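You operate a simulated robot arm through the tools that you are given. There is no shell and no other tool. Be economical: measure what you need, move in short steps, check, and stop when the job is done.

Carry out the task below with a simulated robot arm. There is one attempt and no reset: what you move stays moved.

JOB
Prove the heater with the probe at the job card's warmth.
Fine: probe in its pocket, knob as the card says, heater on till PROBE shows it; heater off, probe parked; the hood stays open.

It is judged by the outcome, as a careful person would: the job done as asked, and still so three seconds after it is handed in. It fails if anything else is knocked over, pushed out of place, dropped, spilled or broken.

ROBOT AND FRAMES
A 7-joint arm with a two-finger gripper, hanging from a carriage that runs on a rail from [0.3, 180.3] to [-0.2, -107.7] (x, y) and turns from -46 to 641 degrees about z. Base frame: it is fixed where the carriage stands at the start and does not move with it; the origin is on the floor, on the carriage's upright axis, x ahead of it, y to its left, z up. Lengths are in cm, angles in degrees, forces in N, time in s.
With the tool pointing down near the work surface it reaches from about 10 to 52 cm from the robot's upright axis, wherever it stands. Its first joint turns from -166.0 to 166.0 degrees. Places, roughly: heater knob [40, -40, 110]; heater screen [40, -30, 120]; heater switch [40, -50, 110]; job card [80, -130, 120]; probe holder [40, -10, 90]; probe pocket [50, -50, 120]. Payload 1.37 kg.
Tool frame: the origin (TCP) lies between the finger pads and is the grasp point; the fingertips stand 1.6 cm ahead of it; z points along the fingers, y is the line along which they close. The gripper opens to 9.2 cm. The gripper's body begins 7.4 cm behind the TCP.
Orientation is that of the tool frame in the base frame, as [roll, pitch, yaw] about the fixed x, y, z axes, in that order (R = Rz(yaw) Ry(pitch) Rx(roll)). With the fingers straight down and closing along the base's y, the tool's x points along the base's -x, its y along +y and its z along -z.

CONTROLS
- The arm moves only by the tool jog_arm. Its argument "commands" is a list of rows, each a list of 3 entries, a list of its own where there are three numbers: the shift along the tool's x, y, z in cm, then the turn, a rotation vector about the tool's x, y, z in degrees, then the gripper command, from -1 (shut) to 1 (fully open), values between in proportion. In form: [[[tx, ty, tz], [wx, wy, wz], jaw], ...]. A call has 1 to 8 rows; each row shifts and turns the commanded pose from where the row before left it, along the tool's axes as they then stand. Each row takes 0.2 s and may step no farther than 5 cm and 8.6 degrees from the row before; otherwise, or with a gripper value out of range, the whole call is refused. A pose out of reach is approached as far as the arm can. The call stops where the force on the tool passes 40 N (or 10 N more than at its start, if that is more) or the arm is blocked; 0.2 s more then pass. Each finger halts on what it meets, pressing with about 26 N; the grip force reading is that of the motor and also rises with nothing between the fingers. The clock runs only during rows and for 0.2 s after the last one: add rows that do not move to give the fingers time. The reply holds the time, the measured pose of the TCP, the force on the tool along the base axes, the opening and the grip force, in the units named above and with some noise, with the torque about the TCP (base axes, N m) and any sound that the robot's microphone picked up, and new pictures: "pictures" is both (left out), scene, wrist or none.
- Cameras (640 x 400 px; columns grow to the right, rows downward): "scene" is now at [23.82, -5.77, 171.29]; the picture's right is [-0.84, -0.54, 0.00], its down [-0.46, 0.72, -0.52] and it looks along [0.28, -0.44, -0.85] (base axes); focal length 258 px, centre (320, 200). "wrist" rides on the gripper at [7.1, 1.9, -11.1] in the tool frame; the picture's right is [-0.26, 0.97, 0.00], its down [-0.78, -0.21, -0.59] and it looks along [-0.57, -0.15, 0.81] (tool axes); focal length 280 px, centre (320, 200). There is no depth. A picture from a camera that has moved, and an enlarged one, comes with that camera's place and axes in the base frame and with its lens.
- raise_lower(by): slides the trunk up (or, below 0, down) by that many cm; the arm and the scene camera ride with it, the base frame stays. It gives what a move gives, with no picture.
- drive_base(legs): drives the robot by 1 to 6 legs, each [ahead, left, turn to the left] in cm, cm and degrees, along the robot's own axes; the way and the turn of a leg run together, so that a leg with both is an arc; at most 150 cm and 180 degrees a leg. The arm and the cameras ride along, it lands a little off, and it stops where it bumps. It keeps to its track: a leg is cut to what the track allows. It gives what a move gives, and a new picture of the scene camera.
- turn_head(pan, tilt): turns the head with the scene camera to pan (to the left, within 155 degrees either way) and tilt (down, from -29 to 69), counted from straight ahead of the robot. It gives what a move gives, and a new picture of the scene camera.
- zoom(camera, box): a new picture of the part [left, top, right, bottom] of that camera's present view, enlarged. The clock stands still meanwhile.
- finish_job(): hands the job in; it is judged then, once.

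Go step by step. Nothing tells you exact positions but the pictures and the camera data: compare them with the known pose of the tool, close in by small moves and look again before you grip or let go. The budget is 120 turns and 260 pictures, counting those below and the enlarged ones. Unless the task says otherwise, let go and move clear before handing in, and close with one line.

The tools are called after "Request:" as name(argument=value, ...) on one line, values as JSON. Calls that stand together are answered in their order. jog_arm: Moves the arm, as the interface text tells. Its arguments: {"type":"object","properties":{"commands":{"type":"array","items":{"type":"array"}},"pictures":{"type":"string","enum":["both","scene","wrist","none"]}},"required":["commands"]} The other tools are called the same way: raise_lower (by) slides the trunk up or down; drive_base (legs) drives the base; turn_head (pan, tilt) turns the head that bears the scene camera; zoom (camera, box) takes an enlarged picture of a part of a camera's view; finish_job () hands the job in.

At the start:

```text
time: 0.0
ee_pos: [30.36, -15.84, 99.9]
tcp_rot: [-180.0, 0.0, -180.0]
contact_force: [0.7, 0.7, -0.7]
wrist_torque: [-0.01, 0.02, 0.0]
finger_gap: 9.2
grip_force: 0.0
trunk travel left (down, up): [-52.5, 13.5]
robot x, y, heading: [0.05, -0.02, 0.1]
head pan, tilt: [-57.0, 58.5]
```

scene: 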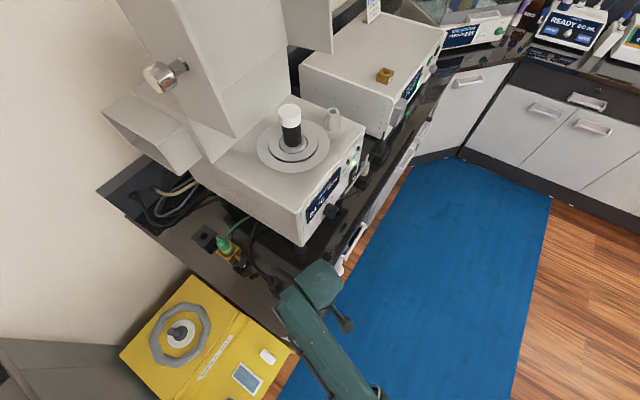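
wrist: 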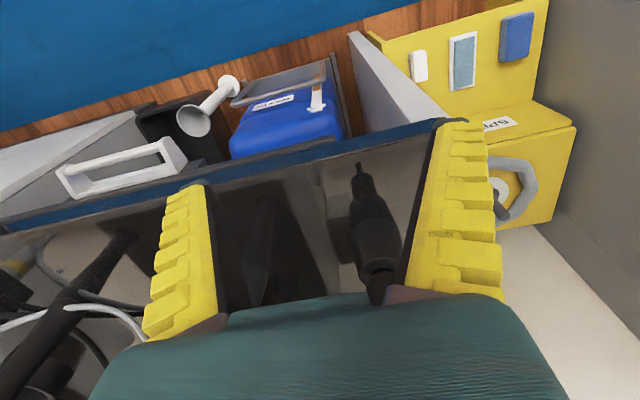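

I see the heater box with a dark cylinder on its plate, a hood above, and the green probe parked left of it. I'll zoom in on these, and look for the job card.

Request:
zoom(camera="scene", box=[240, 90, 440, 250])

Request:
zoom(camera="scene", box=[140, 170, 320, 300])

Request:
turn_head(pan=-60, tilt=30)

```text
2.50 times, centred on (340, 170) of scene
camera zoom: at [23.82, -5.77, 171.29], right [-0.84, -0.54, 0.0], down [-0.46, 0.72, -0.52], along [0.28, -0.44, -0.85], focal length 646 px, centre (270, 275)
```

zoom: 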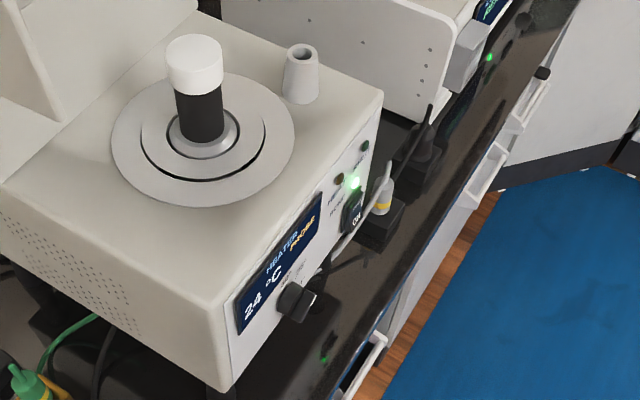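

```text
3.08 times, centred on (230, 235) of scene
camera zoom: at [23.82, -5.77, 171.29], right [-0.84, -0.54, 0.0], down [-0.46, 0.72, -0.52], along [0.28, -0.44, -0.85], focal length 796 px, centre (597, 92)
```

zoom: 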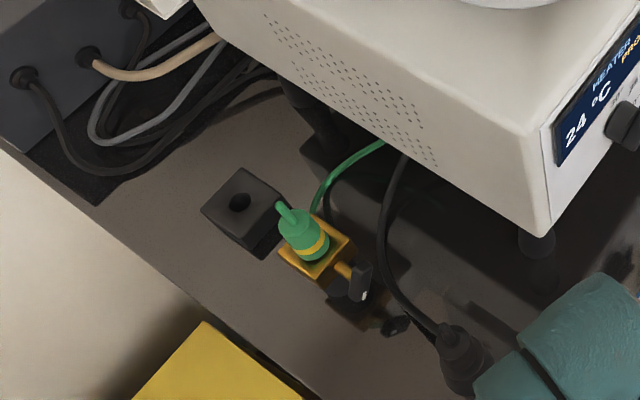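

```text
time: 0.9
ee_pos: [30.22, -15.69, 100.11]
tcp_rot: [179.9, -0.1, 179.9]
contact_force: [0.0, -0.1, -0.3]
wrist_torque: [-0.04, 0.0, -0.02]
finger_gap: 9.2
grip_force: 0.0
trunk travel left (down, up): [-52.5, 13.5]
robot x, y, heading: [0.1, -0.21, -0.1]
head pan, tilt: [-60.0, 30.0]
camera scene: at [24.62, -7.87, 175.31], right [-0.87, -0.5, 0.0], down [-0.25, 0.43, -0.87], along [0.43, -0.75, -0.5], focal length 258 px, centre (320, 200)
```

scene: 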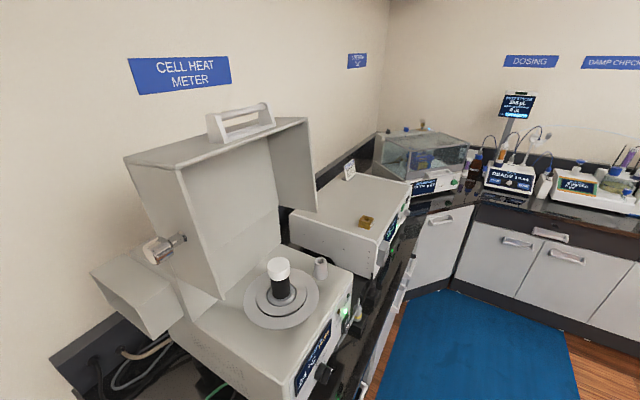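

The hood is open. A small white card stands on the neighbouring box; I'll enlarge it and the other details.

Request:
zoom(camera="scene", box=[325, 150, 385, 190])

Request:
zoom(camera="scene", box=[220, 240, 400, 400])

```text
10.00 times, centred on (355, 170) of scene
camera zoom: at [24.62, -7.87, 175.31], right [-0.87, -0.5, 0.0], down [-0.25, 0.43, -0.87], along [0.43, -0.75, -0.5], focal length 2585 px, centre (-30, 500)
```

zoom: 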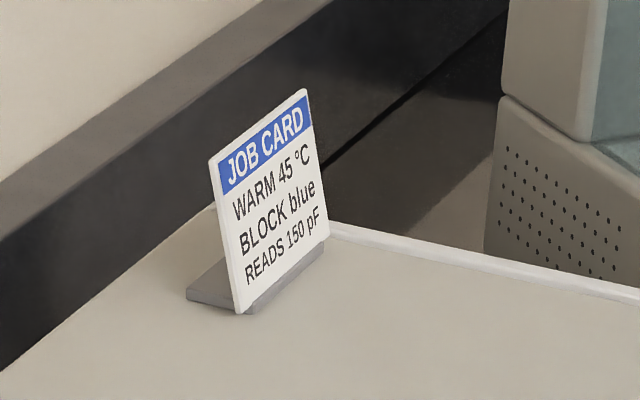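

```text
2.50 times, centred on (310, 320) of scene
camera zoom: at [24.62, -7.87, 175.31], right [-0.87, -0.5, 0.0], down [-0.25, 0.43, -0.87], along [0.43, -0.75, -0.5], focal length 646 px, centre (345, -100)
```

zoom: 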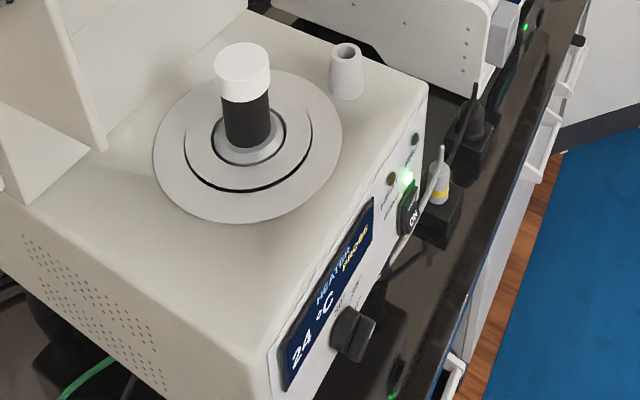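

The card says 45 °C. I'll draw the arm back and slide to face the heater front for a better look at the panel.

Request:
jog_arm(commands=[[[4, 0, -4], [0, 0, 0], 1], [[4, 0, -4], [0, 0, 0], 1], [[2, 0, -4], [0, 0, 0], 1], [[0, 0, -4], [0, 0, 0], 1]], pictures="wrist")

Request:
drive_base(legs=[[0, -40, 0]])

Request:
turn_head(pan=0, tilt=65)

```text
refused: row 1 steps farther than a row can; nothing moved
```

```text
time: 3.4
ee_pos: [30.18, -55.95, 100.12]
tcp_rot: [179.9, 0.0, -179.8]
contact_force: [-0.1, -0.2, -0.1]
wrist_torque: [0.03, 0.03, 0.04]
finger_gap: 9.18
grip_force: 0.0
trunk travel left (down, up): [-52.5, 13.5]
robot x, y, heading: [-0.16, -39.83, 0.0]
head pan, tilt: [-60.0, 30.0]
camera scene: at [24.59, -48.04, 175.32], right [-0.86, -0.5, 0.0], down [-0.25, 0.43, -0.87], along [0.44, -0.75, -0.5], focal length 258 px, centre (320, 200)
```

scene: 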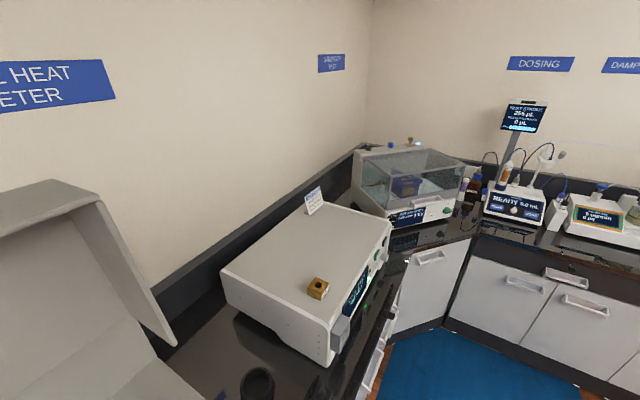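

```text
time: 4.7
ee_pos: [30.17, -55.94, 99.99]
tcp_rot: [-179.9, 0.0, -179.8]
contact_force: [0.6, -0.1, 0.1]
wrist_torque: [0.02, 0.01, 0.02]
finger_gap: 9.18
grip_force: 0.1
trunk travel left (down, up): [-52.5, 13.5]
robot x, y, heading: [-0.36, -40.53, 0.0]
head pan, tilt: [0.0, 65.0]
camera scene: at [26.11, -40.21, 170.56], right [0.0, -1.0, 0.0], down [-0.91, 0.0, -0.42], along [0.42, 0.0, -0.91], focal length 258 px, centre (320, 200)
```

scene: 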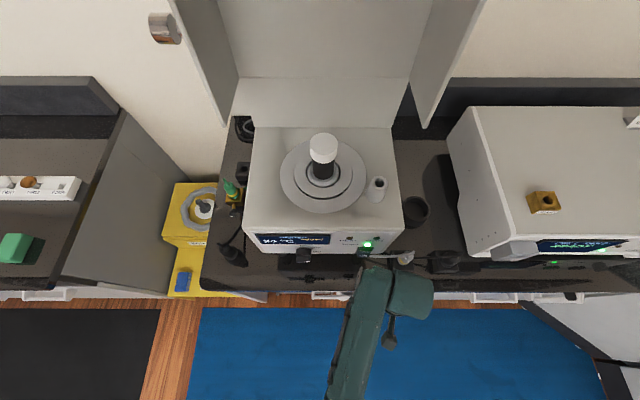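

No harm: the slide went clean even though the retract was refused. Enlarging the heater area.

Request:
zoom(camera="scene", box=[200, 150, 450, 300])

Request:
zoom(camera="scene", box=[200, 150, 280, 200])

Request:
zoom(camera="wrist", box=[0, 0, 640, 400])

```text
2.56 times, centred on (325, 225) of scene
camera zoom: at [26.11, -40.21, 170.56], right [0.0, -1.0, 0.0], down [-0.91, 0.0, -0.42], along [0.42, 0.0, -0.91], focal length 662 px, centre (307, 136)
```

zoom: 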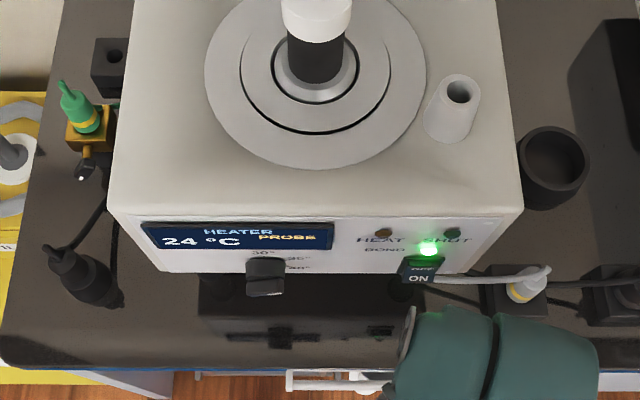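

```text
8.00 times, centred on (240, 175) of scene
camera zoom: at [26.11, -40.21, 170.56], right [0.0, -1.0, 0.0], down [-0.91, 0.0, -0.42], along [0.42, 0.0, -0.91], focal length 2068 px, centre (960, 400)
```

zoom: 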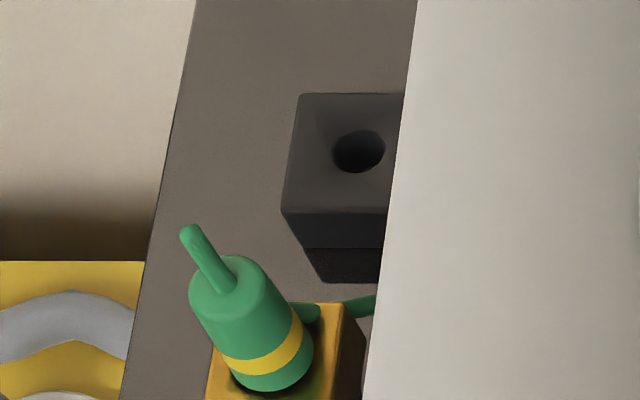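

```text
1.00 times, centred on (320, 200) of wrist (not enlarged: the box is as wide or as high as the picture)
camera zoom: at [23.1, -54.01, 111.05], right [0.26, 0.97, 0.0], down [0.78, -0.21, 0.59], along [0.57, -0.15, -0.81], focal length 280 px, centre (320, 200)
```

zoom: 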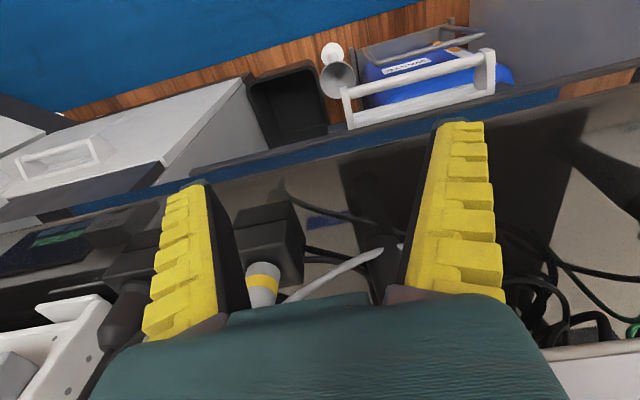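

45 °C is the target. There are several probe-like things (green one in a gold block, a black one near [42,-14], a white one near [33,-70]); I'll draw the arm back and look closer at each.

Request:
jog_arm(commands=[[[3, 0, -3], [0, 0, 0], 1], [[3, 0, -3], [0, 0, 0], 1], [[3, 0, -3], [0, 0, 0], 1], [[3, 0, -3], [0, 0, 0], 1]], pictures="wrist")

Request:
zoom(camera="scene", box=[340, 220, 480, 300])

Request:
zoom(camera="scene", box=[200, 180, 320, 290])

```text
time: 5.7
ee_pos: [18.09, -56.16, 111.77]
tcp_rot: [-180.0, -0.2, -179.8]
contact_force: [0.9, -0.5, 0.8]
wrist_torque: [0.02, 0.03, -0.03]
finger_gap: 9.22
grip_force: 0.1
trunk travel left (down, up): [-52.5, 13.5]
robot x, y, heading: [-0.28, -40.03, 0.3]
head pan, tilt: [0.0, 65.0]
camera wrist: at [10.97, -54.2, 122.83], right [0.26, 0.97, 0.0], down [0.78, -0.21, 0.59], along [0.57, -0.15, -0.81], focal length 280 px, centre (320, 200)
```

wrist: 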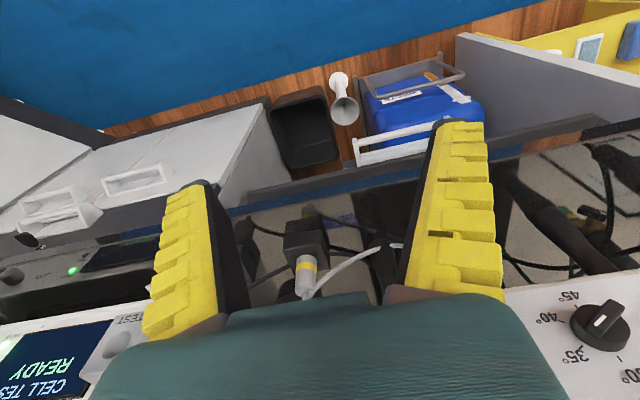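

```text
4.57 times, centred on (410, 260) of scene
camera zoom: at [26.13, -40.2, 170.56], right [0.0, -1.0, 0.0], down [-0.91, 0.0, -0.42], along [0.42, 0.0, -0.91], focal length 1182 px, centre (-91, -74)
```

zoom: 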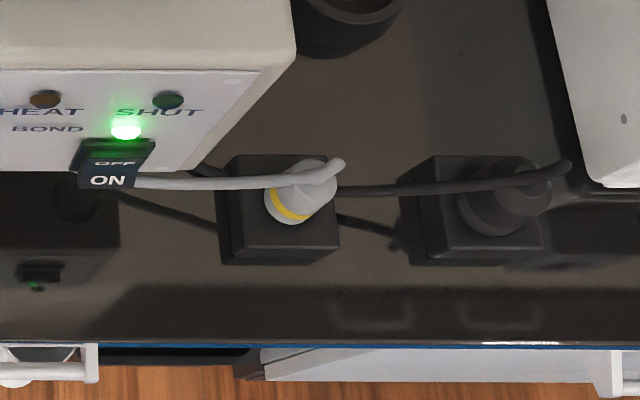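

```text
3.64 times, centred on (260, 235) of scene
camera zoom: at [26.13, -40.2, 170.56], right [0.0, -1.0, 0.0], down [-0.91, 0.0, -0.42], along [0.42, 0.0, -0.91], focal length 940 px, centre (538, 73)
```

zoom: 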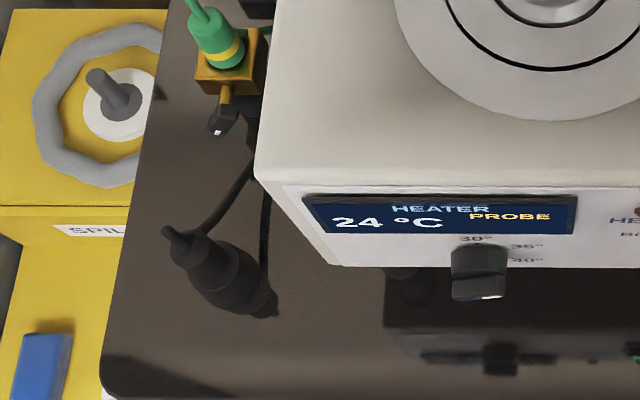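

The green lead seems to be the earth bond (BOND lamp). The black item near [42,-14] matches the listed probe holder, so I'll slide back left for a closer look with the wrist and head cameras.

Request:
drive_base(legs=[[0, 34, 0]])

Request:
zoom(camera="wrist", box=[0, 0, 640, 400])

Request:
turn_head(pan=-20, tilt=69)

```text
time: 8.0
ee_pos: [18.24, -22.16, 111.7]
tcp_rot: [-180.0, 0.1, -179.7]
contact_force: [-0.4, 0.4, -0.1]
wrist_torque: [0.01, -0.02, 0.03]
finger_gap: 9.16
grip_force: 0.2
trunk travel left (down, up): [-52.5, 13.5]
robot x, y, heading: [-0.21, -6.23, 0.3]
head pan, tilt: [0.0, 65.0]
camera scene: at [26.16, -6.15, 170.56], right [0.0, -1.0, 0.0], down [-0.91, 0.0, -0.42], along [0.42, 0.0, -0.91], focal length 258 px, centre (320, 200)
```

scene: 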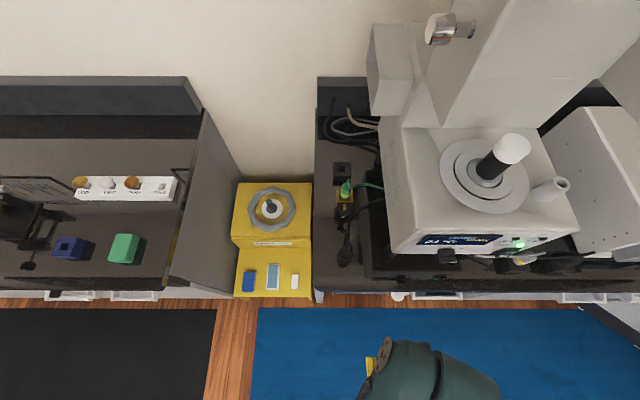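

```text
1.00 times, centred on (320, 200) of wrist (not enlarged: the box is as wide or as high as the picture)
camera zoom: at [11.03, -20.15, 122.83], right [0.26, 0.97, 0.0], down [0.78, -0.21, 0.59], along [0.57, -0.15, -0.81], focal length 280 px, centre (320, 200)
```

zoom: 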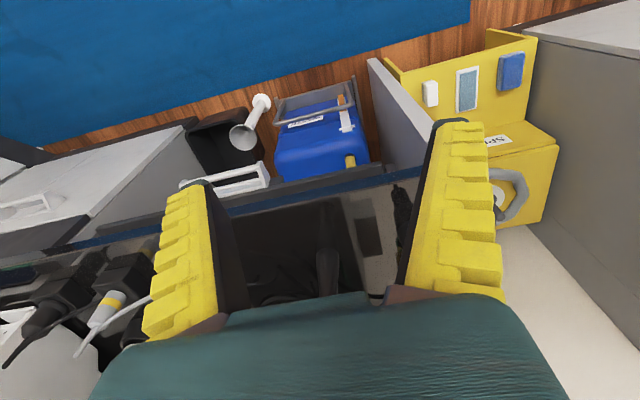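

```text
time: 8.8
ee_pos: [18.21, -22.03, 111.76]
tcp_rot: [180.0, 0.0, -179.8]
contact_force: [0.4, 0.3, -0.8]
wrist_torque: [-0.02, 0.03, -0.04]
finger_gap: 9.19
grip_force: 0.1
trunk travel left (down, up): [-52.5, 13.5]
robot x, y, heading: [0.26, -6.03, 0.4]
head pan, tilt: [-20.0, 68.8]
camera scene: at [25.35, -8.06, 170.18], right [-0.34, -0.94, 0.0], down [-0.88, 0.32, -0.36], along [0.34, -0.12, -0.93], focal length 258 px, centre (320, 200)
```

scene: 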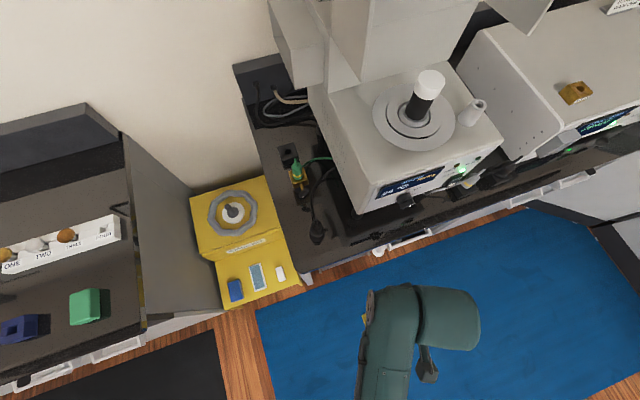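

Request:
zoom(camera="scene", box=[265, 130, 365, 250])

Request:
zoom(camera="scene", box=[340, 150, 500, 250])

```text
3.33 times, centred on (315, 190) of scene
camera zoom: at [25.35, -8.06, 170.18], right [-0.34, -0.94, 0.0], down [-0.88, 0.32, -0.36], along [0.34, -0.12, -0.93], focal length 862 px, centre (337, 233)
```

zoom: 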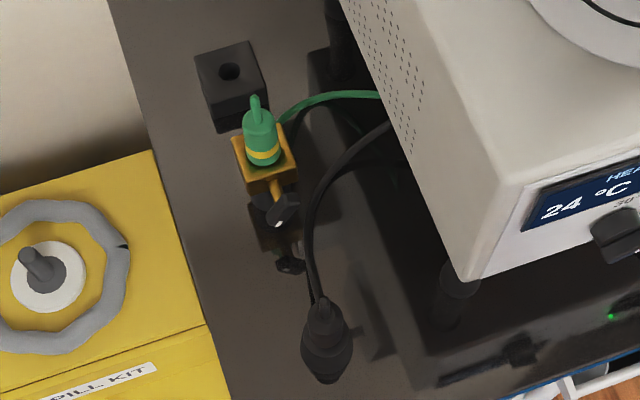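

```text
4.00 times, centred on (420, 200) of scene
camera zoom: at [25.35, -8.06, 170.18], right [-0.34, -0.94, 0.0], down [-0.88, 0.32, -0.36], along [0.34, -0.12, -0.93], focal length 1034 px, centre (-80, 200)
```

zoom: 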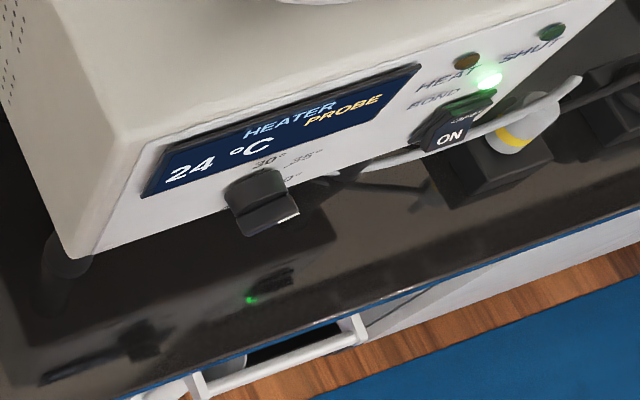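

I need a front view of the screen and the low objects, so I'll raise the arm relative to the trunk and then lower the trunk.

Request:
jog_arm(commands=[[[0, 0, -5], [0, 0, 0], 0], [[0, 0, -5], [0, 0, 0], 0], [[0, 0, -5], [0, 0, 0], 0], [[0, 0, -5], [0, 0, 0], 0], [[0, 0, -5], [0, 0, 0], 0]], pictures="none")

Request:
raise_lower(by=-25)

Request:
turn_head(pan=-50, tilt=55)

```text
time: 10.0
ee_pos: [18.58, -22.66, 117.38]
tcp_rot: [-179.9, 0.1, -179.9]
contact_force: [-0.4, -0.1, -0.9]
wrist_torque: [0.0, -0.02, 0.0]
finger_gap: 4.94
grip_force: 1.9
out of reach, approached as far as the arm can: row 2, 3, 4, 5
trunk travel left (down, up): [-52.5, 13.5]
robot x, y, heading: [-0.3, -5.93, -0.0]
head pan, tilt: [-20.0, 68.8]
```

```text
time: 12.6
ee_pos: [18.65, -22.74, 92.4]
tcp_rot: [-180.0, 0.1, -180.0]
contact_force: [0.9, -0.1, 0.4]
wrist_torque: [0.01, -0.03, -0.02]
finger_gap: 4.89
grip_force: 2.3
trunk travel left (down, up): [-27.5, 38.5]
robot x, y, heading: [-0.04, -5.92, -0.0]
head pan, tilt: [-20.0, 68.8]
```

```text
time: 13.5
ee_pos: [18.74, -22.77, 92.35]
tcp_rot: [-180.0, 0.0, -179.8]
contact_force: [0.8, -0.2, 0.4]
wrist_torque: [-0.02, 0.0, 0.01]
finger_gap: 4.92
grip_force: 2.3
trunk travel left (down, up): [-27.5, 38.5]
robot x, y, heading: [-0.06, -6.72, 0.2]
head pan, tilt: [-50.0, 55.0]
camera scene: at [24.75, -11.67, 146.72], right [-0.76, -0.65, 0.0], down [-0.53, 0.63, -0.57], along [0.37, -0.44, -0.82], focal length 258 px, centre (320, 200)
```

scene: 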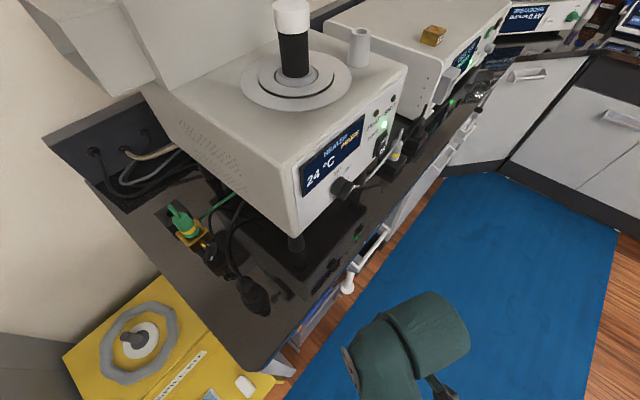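

Request:
zoom(camera="scene", box=[150, 180, 330, 330])

Request:
zoom(camera="scene", box=[280, 80, 460, 220])

```text
2.67 times, centred on (240, 255) of scene
camera zoom: at [24.75, -11.67, 146.72], right [-0.76, -0.65, 0.0], down [-0.53, 0.63, -0.57], along [0.37, -0.44, -0.82], focal length 689 px, centre (533, 53)
```

zoom: 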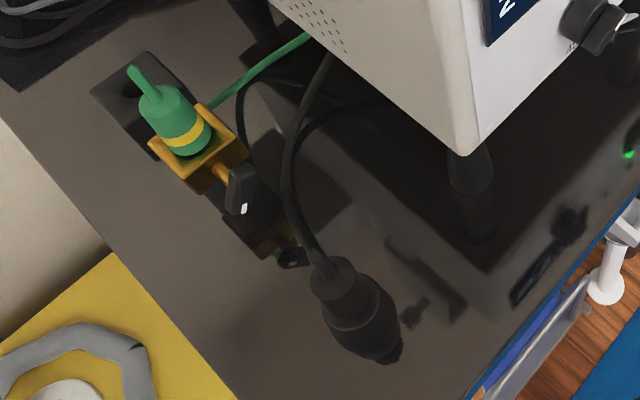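

```text
2.86 times, centred on (370, 150) of scene
camera zoom: at [24.75, -11.67, 146.72], right [-0.76, -0.65, 0.0], down [-0.53, 0.63, -0.57], along [0.37, -0.44, -0.82], focal length 739 px, centre (177, 343)
```

zoom: 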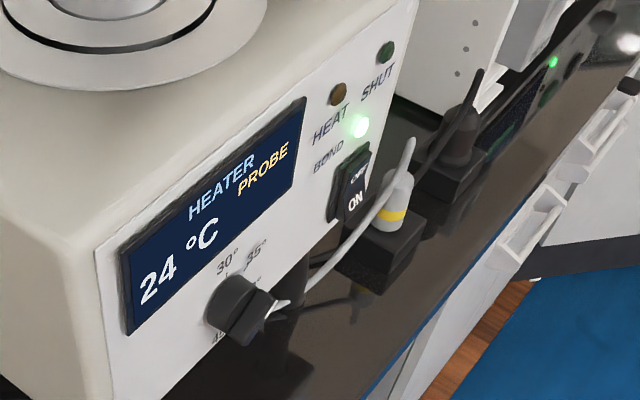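

Request:
zoom(camera="scene", box=[225, 240, 285, 290])

Request:
zoom(camera="scene", box=[360, 110, 440, 180])

Request:
zoom(camera="scene", box=[235, 0, 375, 110])

```text
8.00 times, centred on (255, 265) of scene
camera zoom: at [24.75, -11.67, 146.72], right [-0.76, -0.65, 0.0], down [-0.53, 0.63, -0.57], along [0.37, -0.44, -0.82], focal length 2068 px, centre (840, -320)
```

zoom: 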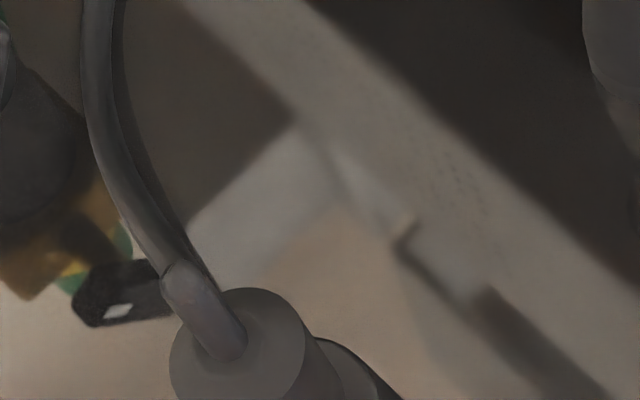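

```text
5.71 times, centred on (400, 145) of scene
camera zoom: at [24.75, -11.67, 146.72], right [-0.76, -0.65, 0.0], down [-0.53, 0.63, -0.57], along [0.37, -0.44, -0.82], focal length 1477 px, centre (-137, 514)
```

zoom: 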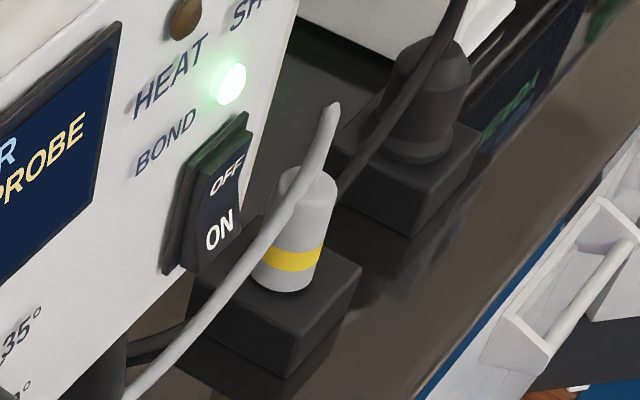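

```text
3.64 times, centred on (305, 55) of scene
camera zoom: at [24.75, -11.67, 146.72], right [-0.76, -0.65, 0.0], down [-0.53, 0.63, -0.57], along [0.37, -0.44, -0.82], focal length 940 px, centre (374, 727)
```

zoom: 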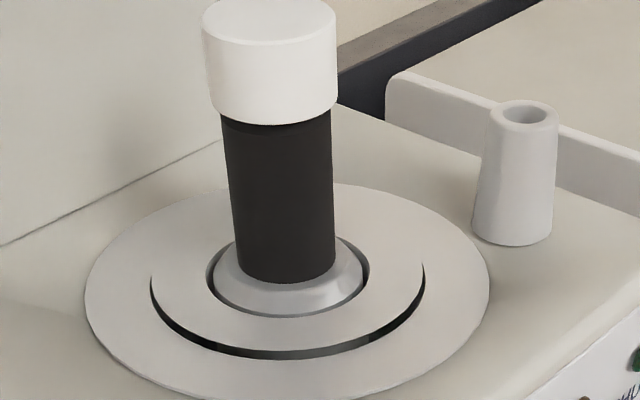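

The bench is glossy, so the lower half of the black item is a mirror image; it actually stands upright at about [44,-14], top z≈102, matching the listed probe holder. I'll bring the wrist camera nearer.

Request:
raise_lower(by=25)

Request:
jog_arm(commands=[[[0, 0, 1], [0, 0, 0], 1], [[0, 4, 1], [0, 0, 0], 1], [[0, 4, 1], [0, 0, 0], 1]], pictures="wrist")

```text
time: 16.1
ee_pos: [18.58, -22.76, 117.42]
tcp_rot: [-179.9, 0.1, -179.7]
contact_force: [-1.1, -1.1, 0.6]
wrist_torque: [0.01, 0.03, 0.0]
finger_gap: 4.91
grip_force: 2.2
trunk travel left (down, up): [-52.5, 13.5]
robot x, y, heading: [0.36, -5.84, 0.3]
head pan, tilt: [-50.0, 55.0]
```

```text
time: 16.9
ee_pos: [18.78, -14.6, 114.38]
tcp_rot: [-180.0, 0.2, -179.8]
contact_force: [-0.3, 0.1, -0.1]
wrist_torque: [-0.02, -0.03, 0.01]
finger_gap: 9.2
grip_force: 0.0
trunk travel left (down, up): [-52.5, 13.5]
robot x, y, heading: [-0.18, -6.12, 0.0]
head pan, tilt: [-50.0, 55.0]
camera wrist: at [11.53, -12.72, 125.43], right [0.26, 0.97, 0.0], down [0.78, -0.21, 0.59], along [0.57, -0.16, -0.81], focal length 280 px, centre (320, 200)
```

wrist: 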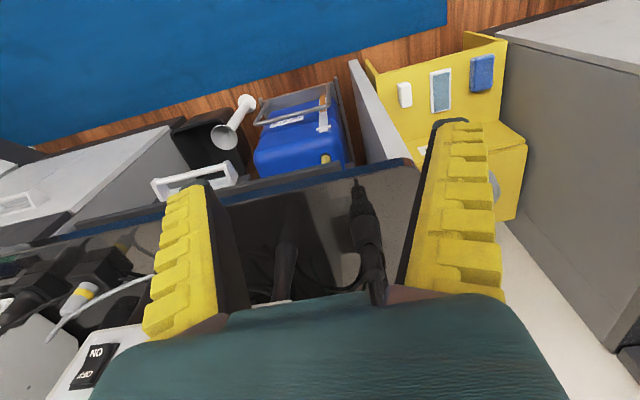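

Request:
zoom(camera="wrist", box=[310, 160, 420, 310])

Request:
turn_head(pan=-10, tilt=60)

Request:
zoom(camera="scene", box=[280, 150, 440, 250])

```text
2.67 times, centred on (365, 235) of wrist
camera zoom: at [11.53, -12.72, 125.43], right [0.26, 0.97, 0.0], down [0.78, -0.21, 0.59], along [0.57, -0.16, -0.81], focal length 748 px, centre (200, 107)
```

zoom: 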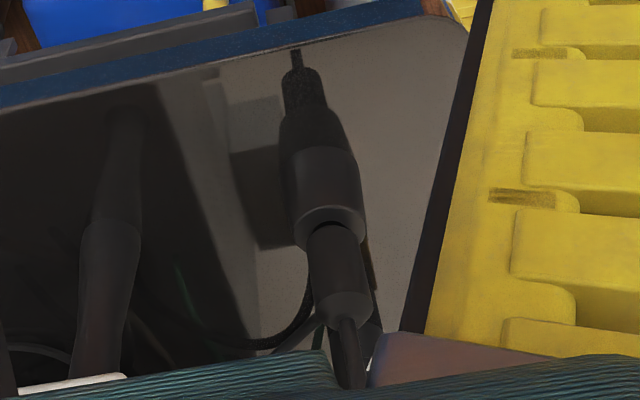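

```text
time: 18.0
ee_pos: [18.68, -14.82, 114.47]
tcp_rot: [-179.8, 0.1, -179.7]
contact_force: [0.3, 1.1, 0.3]
wrist_torque: [0.01, 0.01, -0.01]
finger_gap: 9.19
grip_force: 0.0
trunk travel left (down, up): [-52.5, 13.5]
robot x, y, heading: [0.16, -5.94, 0.3]
head pan, tilt: [-10.0, 60.0]
camera scene: at [26.66, -7.31, 171.11], right [-0.17, -0.99, 0.0], down [-0.85, 0.15, -0.5], along [0.49, -0.09, -0.87], focal length 258 px, centre (320, 200)
```

scene: 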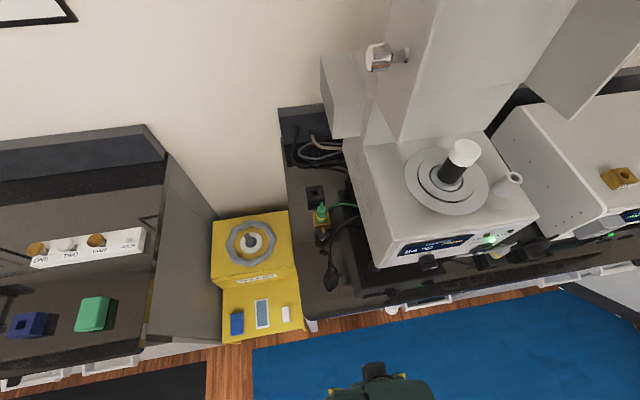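

```text
4.00 times, centred on (360, 200) of scene
camera zoom: at [26.66, -7.31, 171.11], right [-0.17, -0.99, 0.0], down [-0.85, 0.15, -0.5], along [0.49, -0.09, -0.87], focal length 1034 px, centre (160, 200)
```

zoom: 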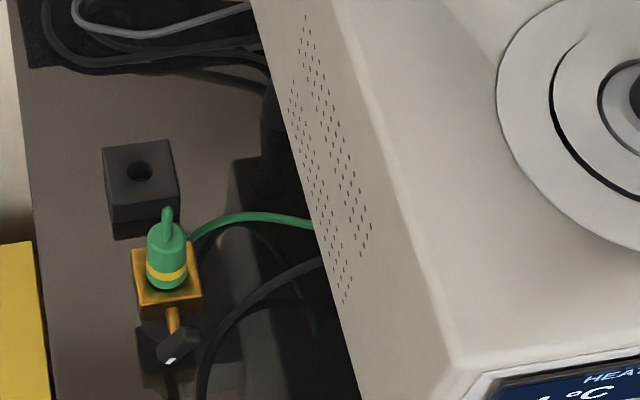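

The wrist view shows a slim black handle with a cable on top, standing in a wider black cup at about [44,-14] – the probe in its holder. The pocket's rim comes out near [49,-51,129], so I'd better grip horizontally with the wrist camera on top; I'll roll the tool 180° first.

Request:
jog_arm(commands=[[[0, 0, 0], [0, 0, 8.5], 0.2], [[0, 0, 0], [0, 0, 8.5], 0.2], [[0, 0, 0], [0, 0, 8.5], 0.2], [[0, 0, 0], [0, 0, 8.5], 0.2], [[0, 0, 0], [0, 0, 8.5], 0.2], [[0, 0, 0], [0, 0, 8.5], 0.2], [[0, 0, 0], [0, 0, 8.5], 0.2], [[0, 0, 0], [0, 0, 8.5], 0.2]], pictures="none")

Request:
jog_arm(commands=[[[0, 0, 0], [0, 0, 8.5], 0.2], [[0, 0, 0], [0, 0, 8.5], 0.2], [[0, 0, 0], [0, 0, 8.5], 0.2], [[0, 0, 0], [0, 0, 8.5], 0.2], [[0, 0, 0], [0, 0, 8.5], 0.2], [[0, 0, 0], [0, 0, 8.5], 0.2], [[0, 0, 0], [0, 0, 8.5], 0.2], [[0, 0, 0], [0, 0, 8.5], 0.2]], pictures="none")

Request:
jog_arm(commands=[[[0, 0, 0], [0, 0, 8.5], 0.2], [[0, 0, 0], [0, 0, 8.5], 0.2], [[0, 0, 0], [0, 0, 8.5], 0.2], [[0, 0, 0], [0, 0, 8.5], 0.2], [[0, 0, 0], [0, 0, 8.5], 0.2], [[0, 0, 0], [0, 0, 1.5], 0.2]], pictures="both")

```text
time: 19.8
ee_pos: [18.62, -14.76, 114.36]
tcp_rot: [179.9, 0.2, 112.0]
contact_force: [0.3, 0.2, -0.2]
wrist_torque: [0.01, 0.0, -0.03]
finger_gap: 5.79
grip_force: 2.2
trunk travel left (down, up): [-52.5, 13.5]
robot x, y, heading: [0.02, -5.94, 0.3]
head pan, tilt: [-10.0, 60.0]
```

```text
time: 21.6
ee_pos: [18.48, -14.8, 114.33]
tcp_rot: [179.8, 0.0, 43.9]
contact_force: [-0.3, 0.5, -0.3]
wrist_torque: [0.0, 0.0, 0.0]
finger_gap: 5.79
grip_force: 2.0
trunk travel left (down, up): [-52.5, 13.5]
robot x, y, heading: [-0.63, -5.95, 0.4]
head pan, tilt: [-10.0, 60.0]
```

```text
time: 23.0
ee_pos: [18.68, -14.71, 114.4]
tcp_rot: [179.9, -0.1, 0.0]
contact_force: [-1.4, 0.5, 0.3]
wrist_torque: [-0.02, 0.01, 0.03]
finger_gap: 5.79
grip_force: 2.5
trunk travel left (down, up): [-52.5, 13.5]
robot x, y, heading: [0.07, -6.55, 0.2]
head pan, tilt: [-10.0, 60.0]
camera scene: at [26.66, -7.3, 171.11], right [-0.17, -0.99, 0.0], down [-0.85, 0.15, -0.5], along [0.49, -0.09, -0.87], focal length 258 px, centre (320, 200)
camera wrist: at [25.62, -16.58, 125.42], right [-0.26, -0.97, 0.0], down [-0.78, 0.21, 0.59], along [-0.57, 0.15, -0.81], focal length 280 px, centre (320, 200)
```

scene: 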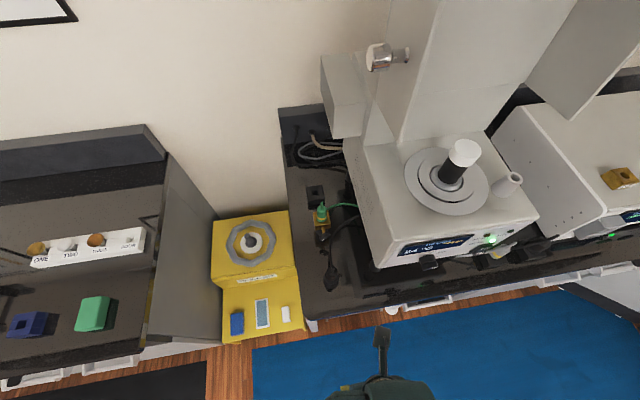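
wrist: 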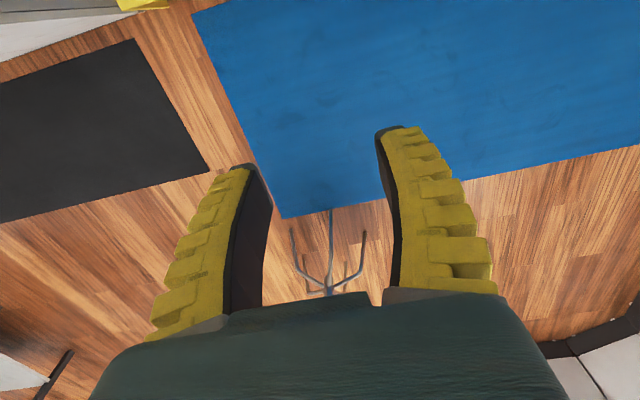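

Request:
jog_arm(commands=[[[4, 0, 0], [0, 8.5, 0], 0.2], [[4, 0, 0], [0, 8.5, 0], 0.2], [[3, 0, 0], [0, 8.5, 0], 0.2], [[0, 0, 0], [0, 8.5, 0], 0.2], [[0, 0, 0], [0, 8.5, 0], 0.2]], pictures="none")

Request:
jog_arm(commands=[[[0, 0, 0], [0, 8.5, 0], 0.2], [[0, 0, 0], [0, 8.5, 0], 0.2], [[0, 0, 0], [0, 8.5, 0], 0.2], [[0, 0, 0], [0, 8.5, 0], 0.2], [[0, 0, 0], [0, 8.5, 0], 0.2], [[0, 0, 0], [0, 5, 0], 0.2]], pictures="both")

```text
time: 24.2
ee_pos: [28.72, -14.98, 117.37]
tcp_rot: [179.8, -42.8, 0.4]
contact_force: [0.0, -0.7, -0.6]
wrist_torque: [0.03, 0.01, -0.01]
finger_gap: 5.77
grip_force: 2.0
out of reach, approached as far as the arm can: row 2
trunk travel left (down, up): [-52.5, 13.5]
robot x, y, heading: [-0.09, -6.36, 0.2]
head pan, tilt: [-10.0, 60.0]
```

```text
time: 25.6
ee_pos: [28.59, -15.1, 117.28]
tcp_rot: [34.9, -89.8, 145.2]
contact_force: [0.0, 0.4, -0.9]
wrist_torque: [0.01, 0.04, -0.01]
finger_gap: 5.78
grip_force: 2.1
trunk travel left (down, up): [-52.5, 13.5]
robot x, y, heading: [0.02, -6.42, 0.6]
head pan, tilt: [-10.0, 60.0]
camera scene: at [26.65, -7.3, 171.11], right [-0.17, -0.99, 0.0], down [-0.85, 0.15, -0.5], along [0.49, -0.09, -0.87], focal length 258 px, centre (320, 200)
camera wrist: at [17.42, -16.98, 124.36], right [0.0, -0.97, -0.26], down [-0.59, 0.21, -0.78], along [0.81, 0.15, -0.57], focal length 280 px, centre (320, 200)
```

scene: 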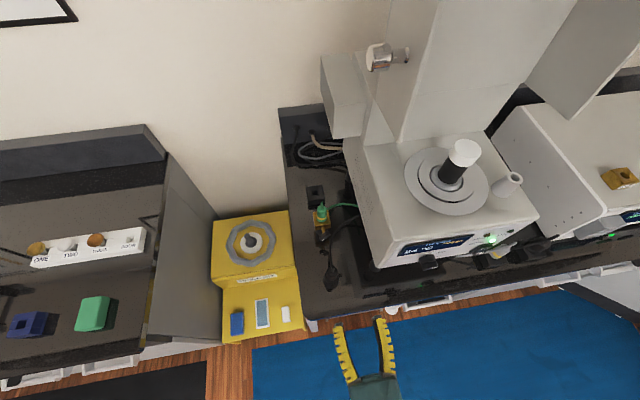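
wrist: 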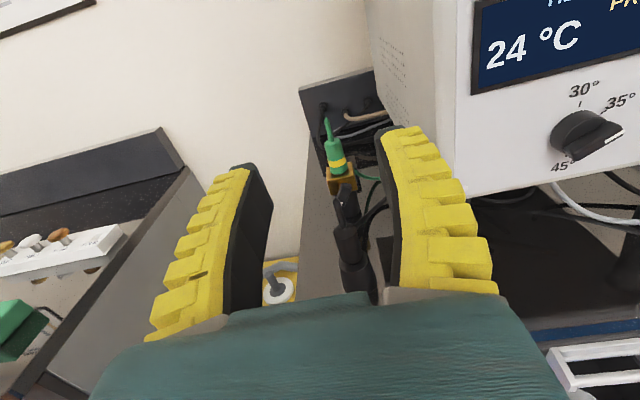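

The tool is horizontal with the camera on top, and the knob scale is readable. I'll enlarge the probe and the heater panel.

Request:
zoom(camera="wrist", box=[300, 110, 420, 300])

Request:
zoom(camera="wrist", box=[460, 0, 640, 200])

```text
2.11 times, centred on (360, 205) of wrist
camera zoom: at [17.42, -16.98, 124.36], right [0.0, -0.97, -0.26], down [-0.59, 0.21, -0.78], along [0.81, 0.15, -0.57], focal length 590 px, centre (236, 190)
```

zoom: 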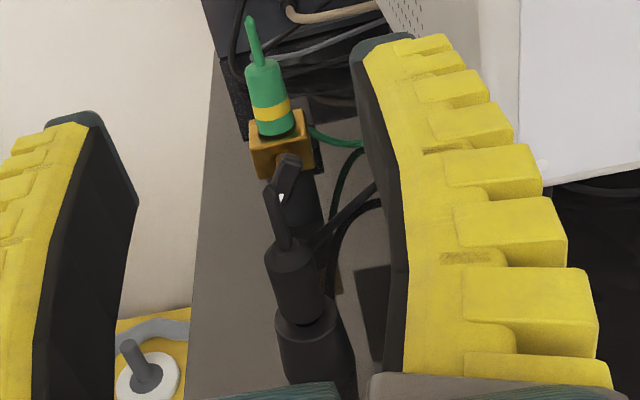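

```text
2.00 times, centred on (550, 100) of wrist
camera zoom: at [17.42, -16.98, 124.36], right [0.0, -0.97, -0.26], down [-0.59, 0.21, -0.78], along [0.81, 0.15, -0.57], focal length 561 px, centre (-140, 400)
```

zoom: 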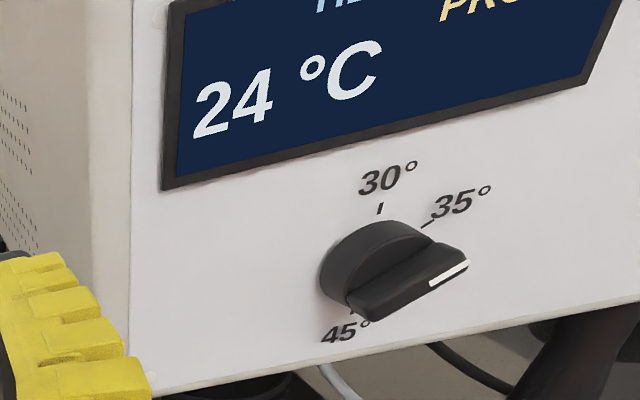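

The probe handle is upright at about [44,-14], from z≈95 (holder rim) to 100, roughly 2.9 cm thick. I'll go down to z≈98 in front of it.

Request:
jog_arm(commands=[[[-4.8, -1, 0], [0, 0, 0], 0.4], [[-4.8, 0, 0], [0, 0, 0], 0.4], [[-4.8, 0, 0], [0, 0, 0], 0.4], [[-4.6, 0, 0], [0, 0, 0], 0.4], [[0, 0, 4], [0, 0, 0], 0.4]], pictures="both")

```text
time: 26.8
ee_pos: [32.56, -14.04, 98.13]
tcp_rot: [48.0, -89.8, 132.1]
contact_force: [-0.8, 0.7, 0.5]
wrist_torque: [0.0, -0.05, 0.01]
finger_gap: 6.67
grip_force: 1.6
trunk travel left (down, up): [-52.5, 13.5]
robot x, y, heading: [0.06, -6.08, 0.1]
head pan, tilt: [-10.0, 60.0]
camera scene: at [26.65, -7.3, 171.11], right [-0.17, -0.99, 0.0], down [-0.85, 0.15, -0.5], along [0.49, -0.09, -0.87], focal length 258 px, centre (320, 200)
camera wrist: at [21.48, -15.95, 105.25], right [0.0, -0.97, -0.26], down [-0.59, 0.21, -0.78], along [0.81, 0.16, -0.57], focal length 280 px, centre (320, 200)
```

scene: 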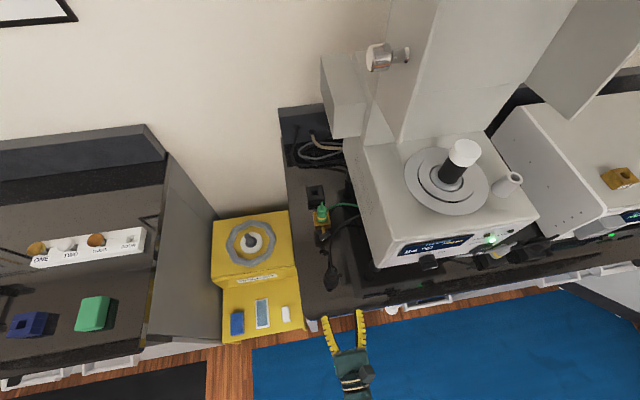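
wrist: 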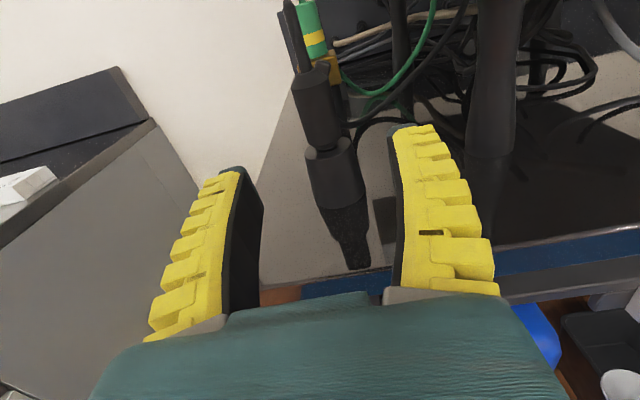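

Request:
jog_arm(commands=[[[0, 0, 4], [0, 0, 0], 0.4], [[0, 0, 4], [0, 0, 0], 0.4], [[0, 0, 3.2], [0, 0, 0], 0.4]], pictures="both")

```text
time: 27.6
ee_pos: [44.0, -14.11, 98.38]
tcp_rot: [54.9, -89.7, 125.3]
contact_force: [1.0, 0.0, -0.1]
wrist_torque: [-0.01, -0.03, 0.0]
finger_gap: 6.69
grip_force: 2.1
trunk travel left (down, up): [-52.5, 13.5]
robot x, y, heading: [-0.19, -5.86, 0.4]
head pan, tilt: [-10.0, 60.0]
camera scene: at [26.65, -7.3, 171.11], right [-0.17, -0.99, 0.0], down [-0.85, 0.15, -0.5], along [0.49, -0.09, -0.87], focal length 258 px, centre (320, 200)
camera wrist: at [32.8, -16.02, 105.47], right [0.0, -0.97, -0.26], down [-0.59, 0.21, -0.78], along [0.81, 0.16, -0.57], focal length 280 px, centre (320, 200)
```

scene: 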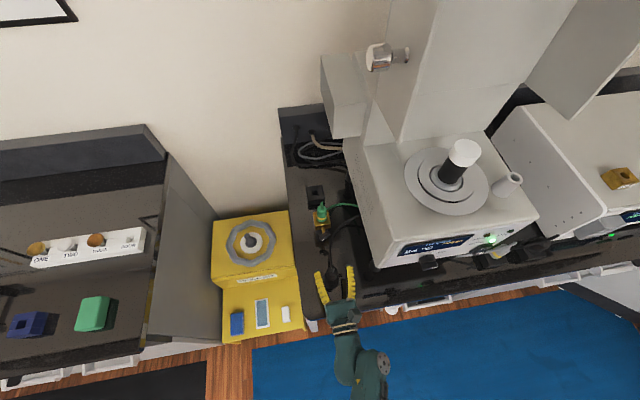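
wrist: 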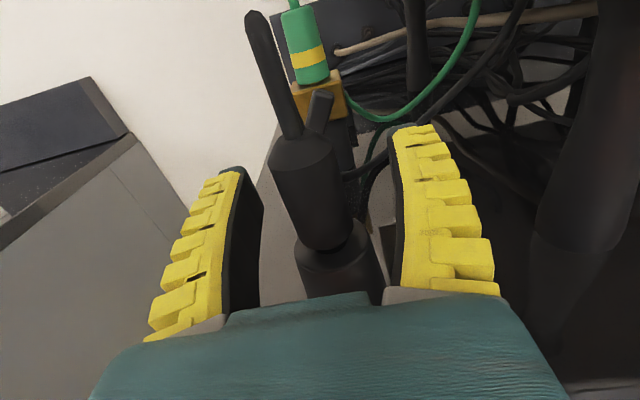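

The handle sits between the pads. Closing.

Request:
jog_arm(commands=[[[0, 0, 0], [0, 0, 0], -1], [[0, 0, 0], [0, 0, 0], -1], [[0, 0, 0], [0, 0, 0], -1]], pictures="wrist")

```text
time: 28.4
ee_pos: [43.91, -14.07, 98.46]
tcp_rot: [32.8, -89.9, 147.3]
contact_force: [0.3, 0.8, 1.1]
wrist_torque: [0.08, -0.01, -0.03]
finger_gap: 2.47
grip_force: 25.8
trunk travel left (down, up): [-52.5, 13.5]
robot x, y, heading: [-0.01, -6.24, 0.1]
head pan, tilt: [-10.0, 60.0]
camera wrist: at [32.8, -16.0, 105.5], right [0.0, -0.97, -0.26], down [-0.59, 0.21, -0.78], along [0.81, 0.16, -0.57], focal length 280 px, centre (320, 200)
```

wrist: 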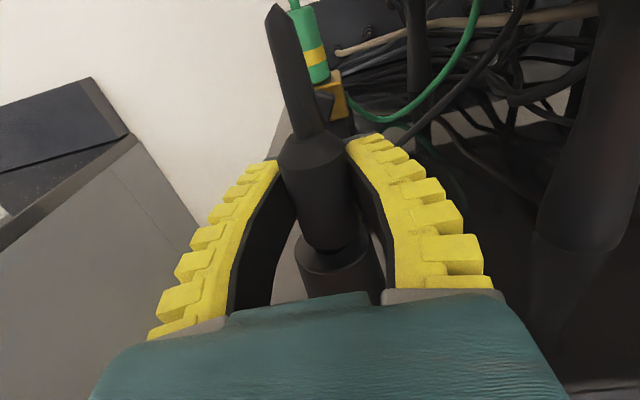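

Gripped (2.5 cm). Lifting slowly to see what comes out of the holder.

Request:
jog_arm(commands=[[[1, 0, 0], [0, 0, 0], -1], [[1, 0, 0], [0, 0, 0], -1], [[1.5, 0, 0], [0, 0, 0], -1], [[1.5, 0, 0], [0, 0, 0], -1]], pictures="both")

Request:
zoom(camera="scene", box=[290, 180, 450, 320])

```text
time: 29.4
ee_pos: [43.75, -14.02, 103.39]
tcp_rot: [37.3, -89.8, 142.9]
contact_force: [0.2, 0.4, -1.4]
wrist_torque: [0.0, -0.02, 0.02]
finger_gap: 2.42
grip_force: 26.0
trunk travel left (down, up): [-52.5, 13.5]
robot x, y, heading: [0.0, -6.36, 0.2]
head pan, tilt: [-10.0, 60.0]
camera scene: at [26.66, -7.3, 171.11], right [-0.17, -0.99, 0.0], down [-0.85, 0.15, -0.5], along [0.49, -0.09, -0.87], focal length 258 px, centre (320, 200)
camera wrist: at [32.7, -16.0, 110.4], right [0.0, -0.97, -0.26], down [-0.59, 0.21, -0.78], along [0.81, 0.16, -0.57], focal length 280 px, centre (320, 200)
```

scene: 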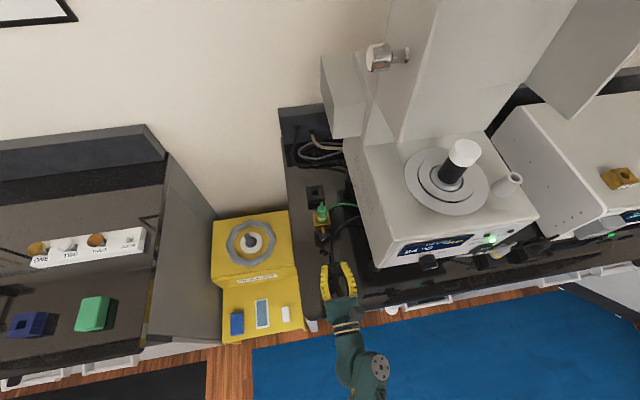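
wrist: 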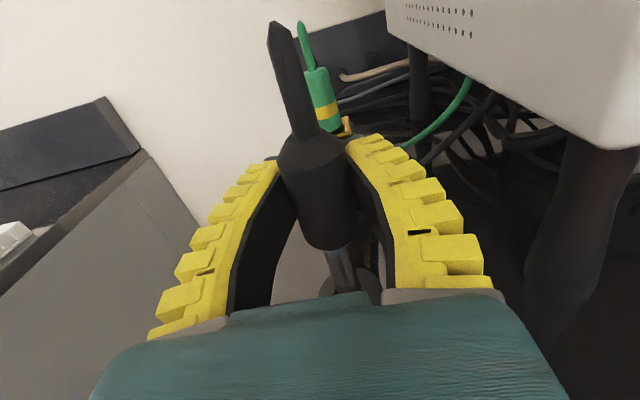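

```text
2.86 times, centred on (370, 250) of scene
camera zoom: at [26.66, -7.3, 171.11], right [-0.17, -0.99, 0.0], down [-0.85, 0.15, -0.5], along [0.49, -0.09, -0.87], focal length 739 px, centre (177, 57)
```

zoom: 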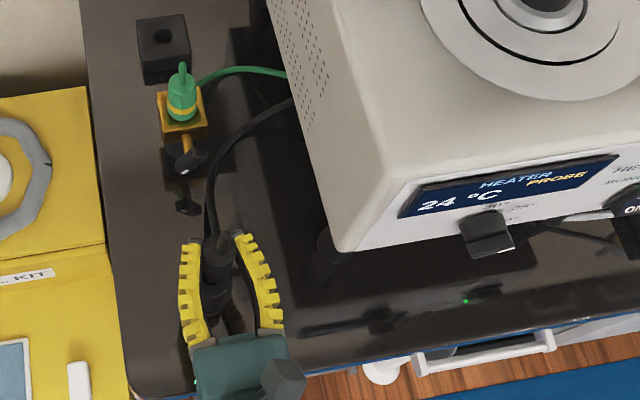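

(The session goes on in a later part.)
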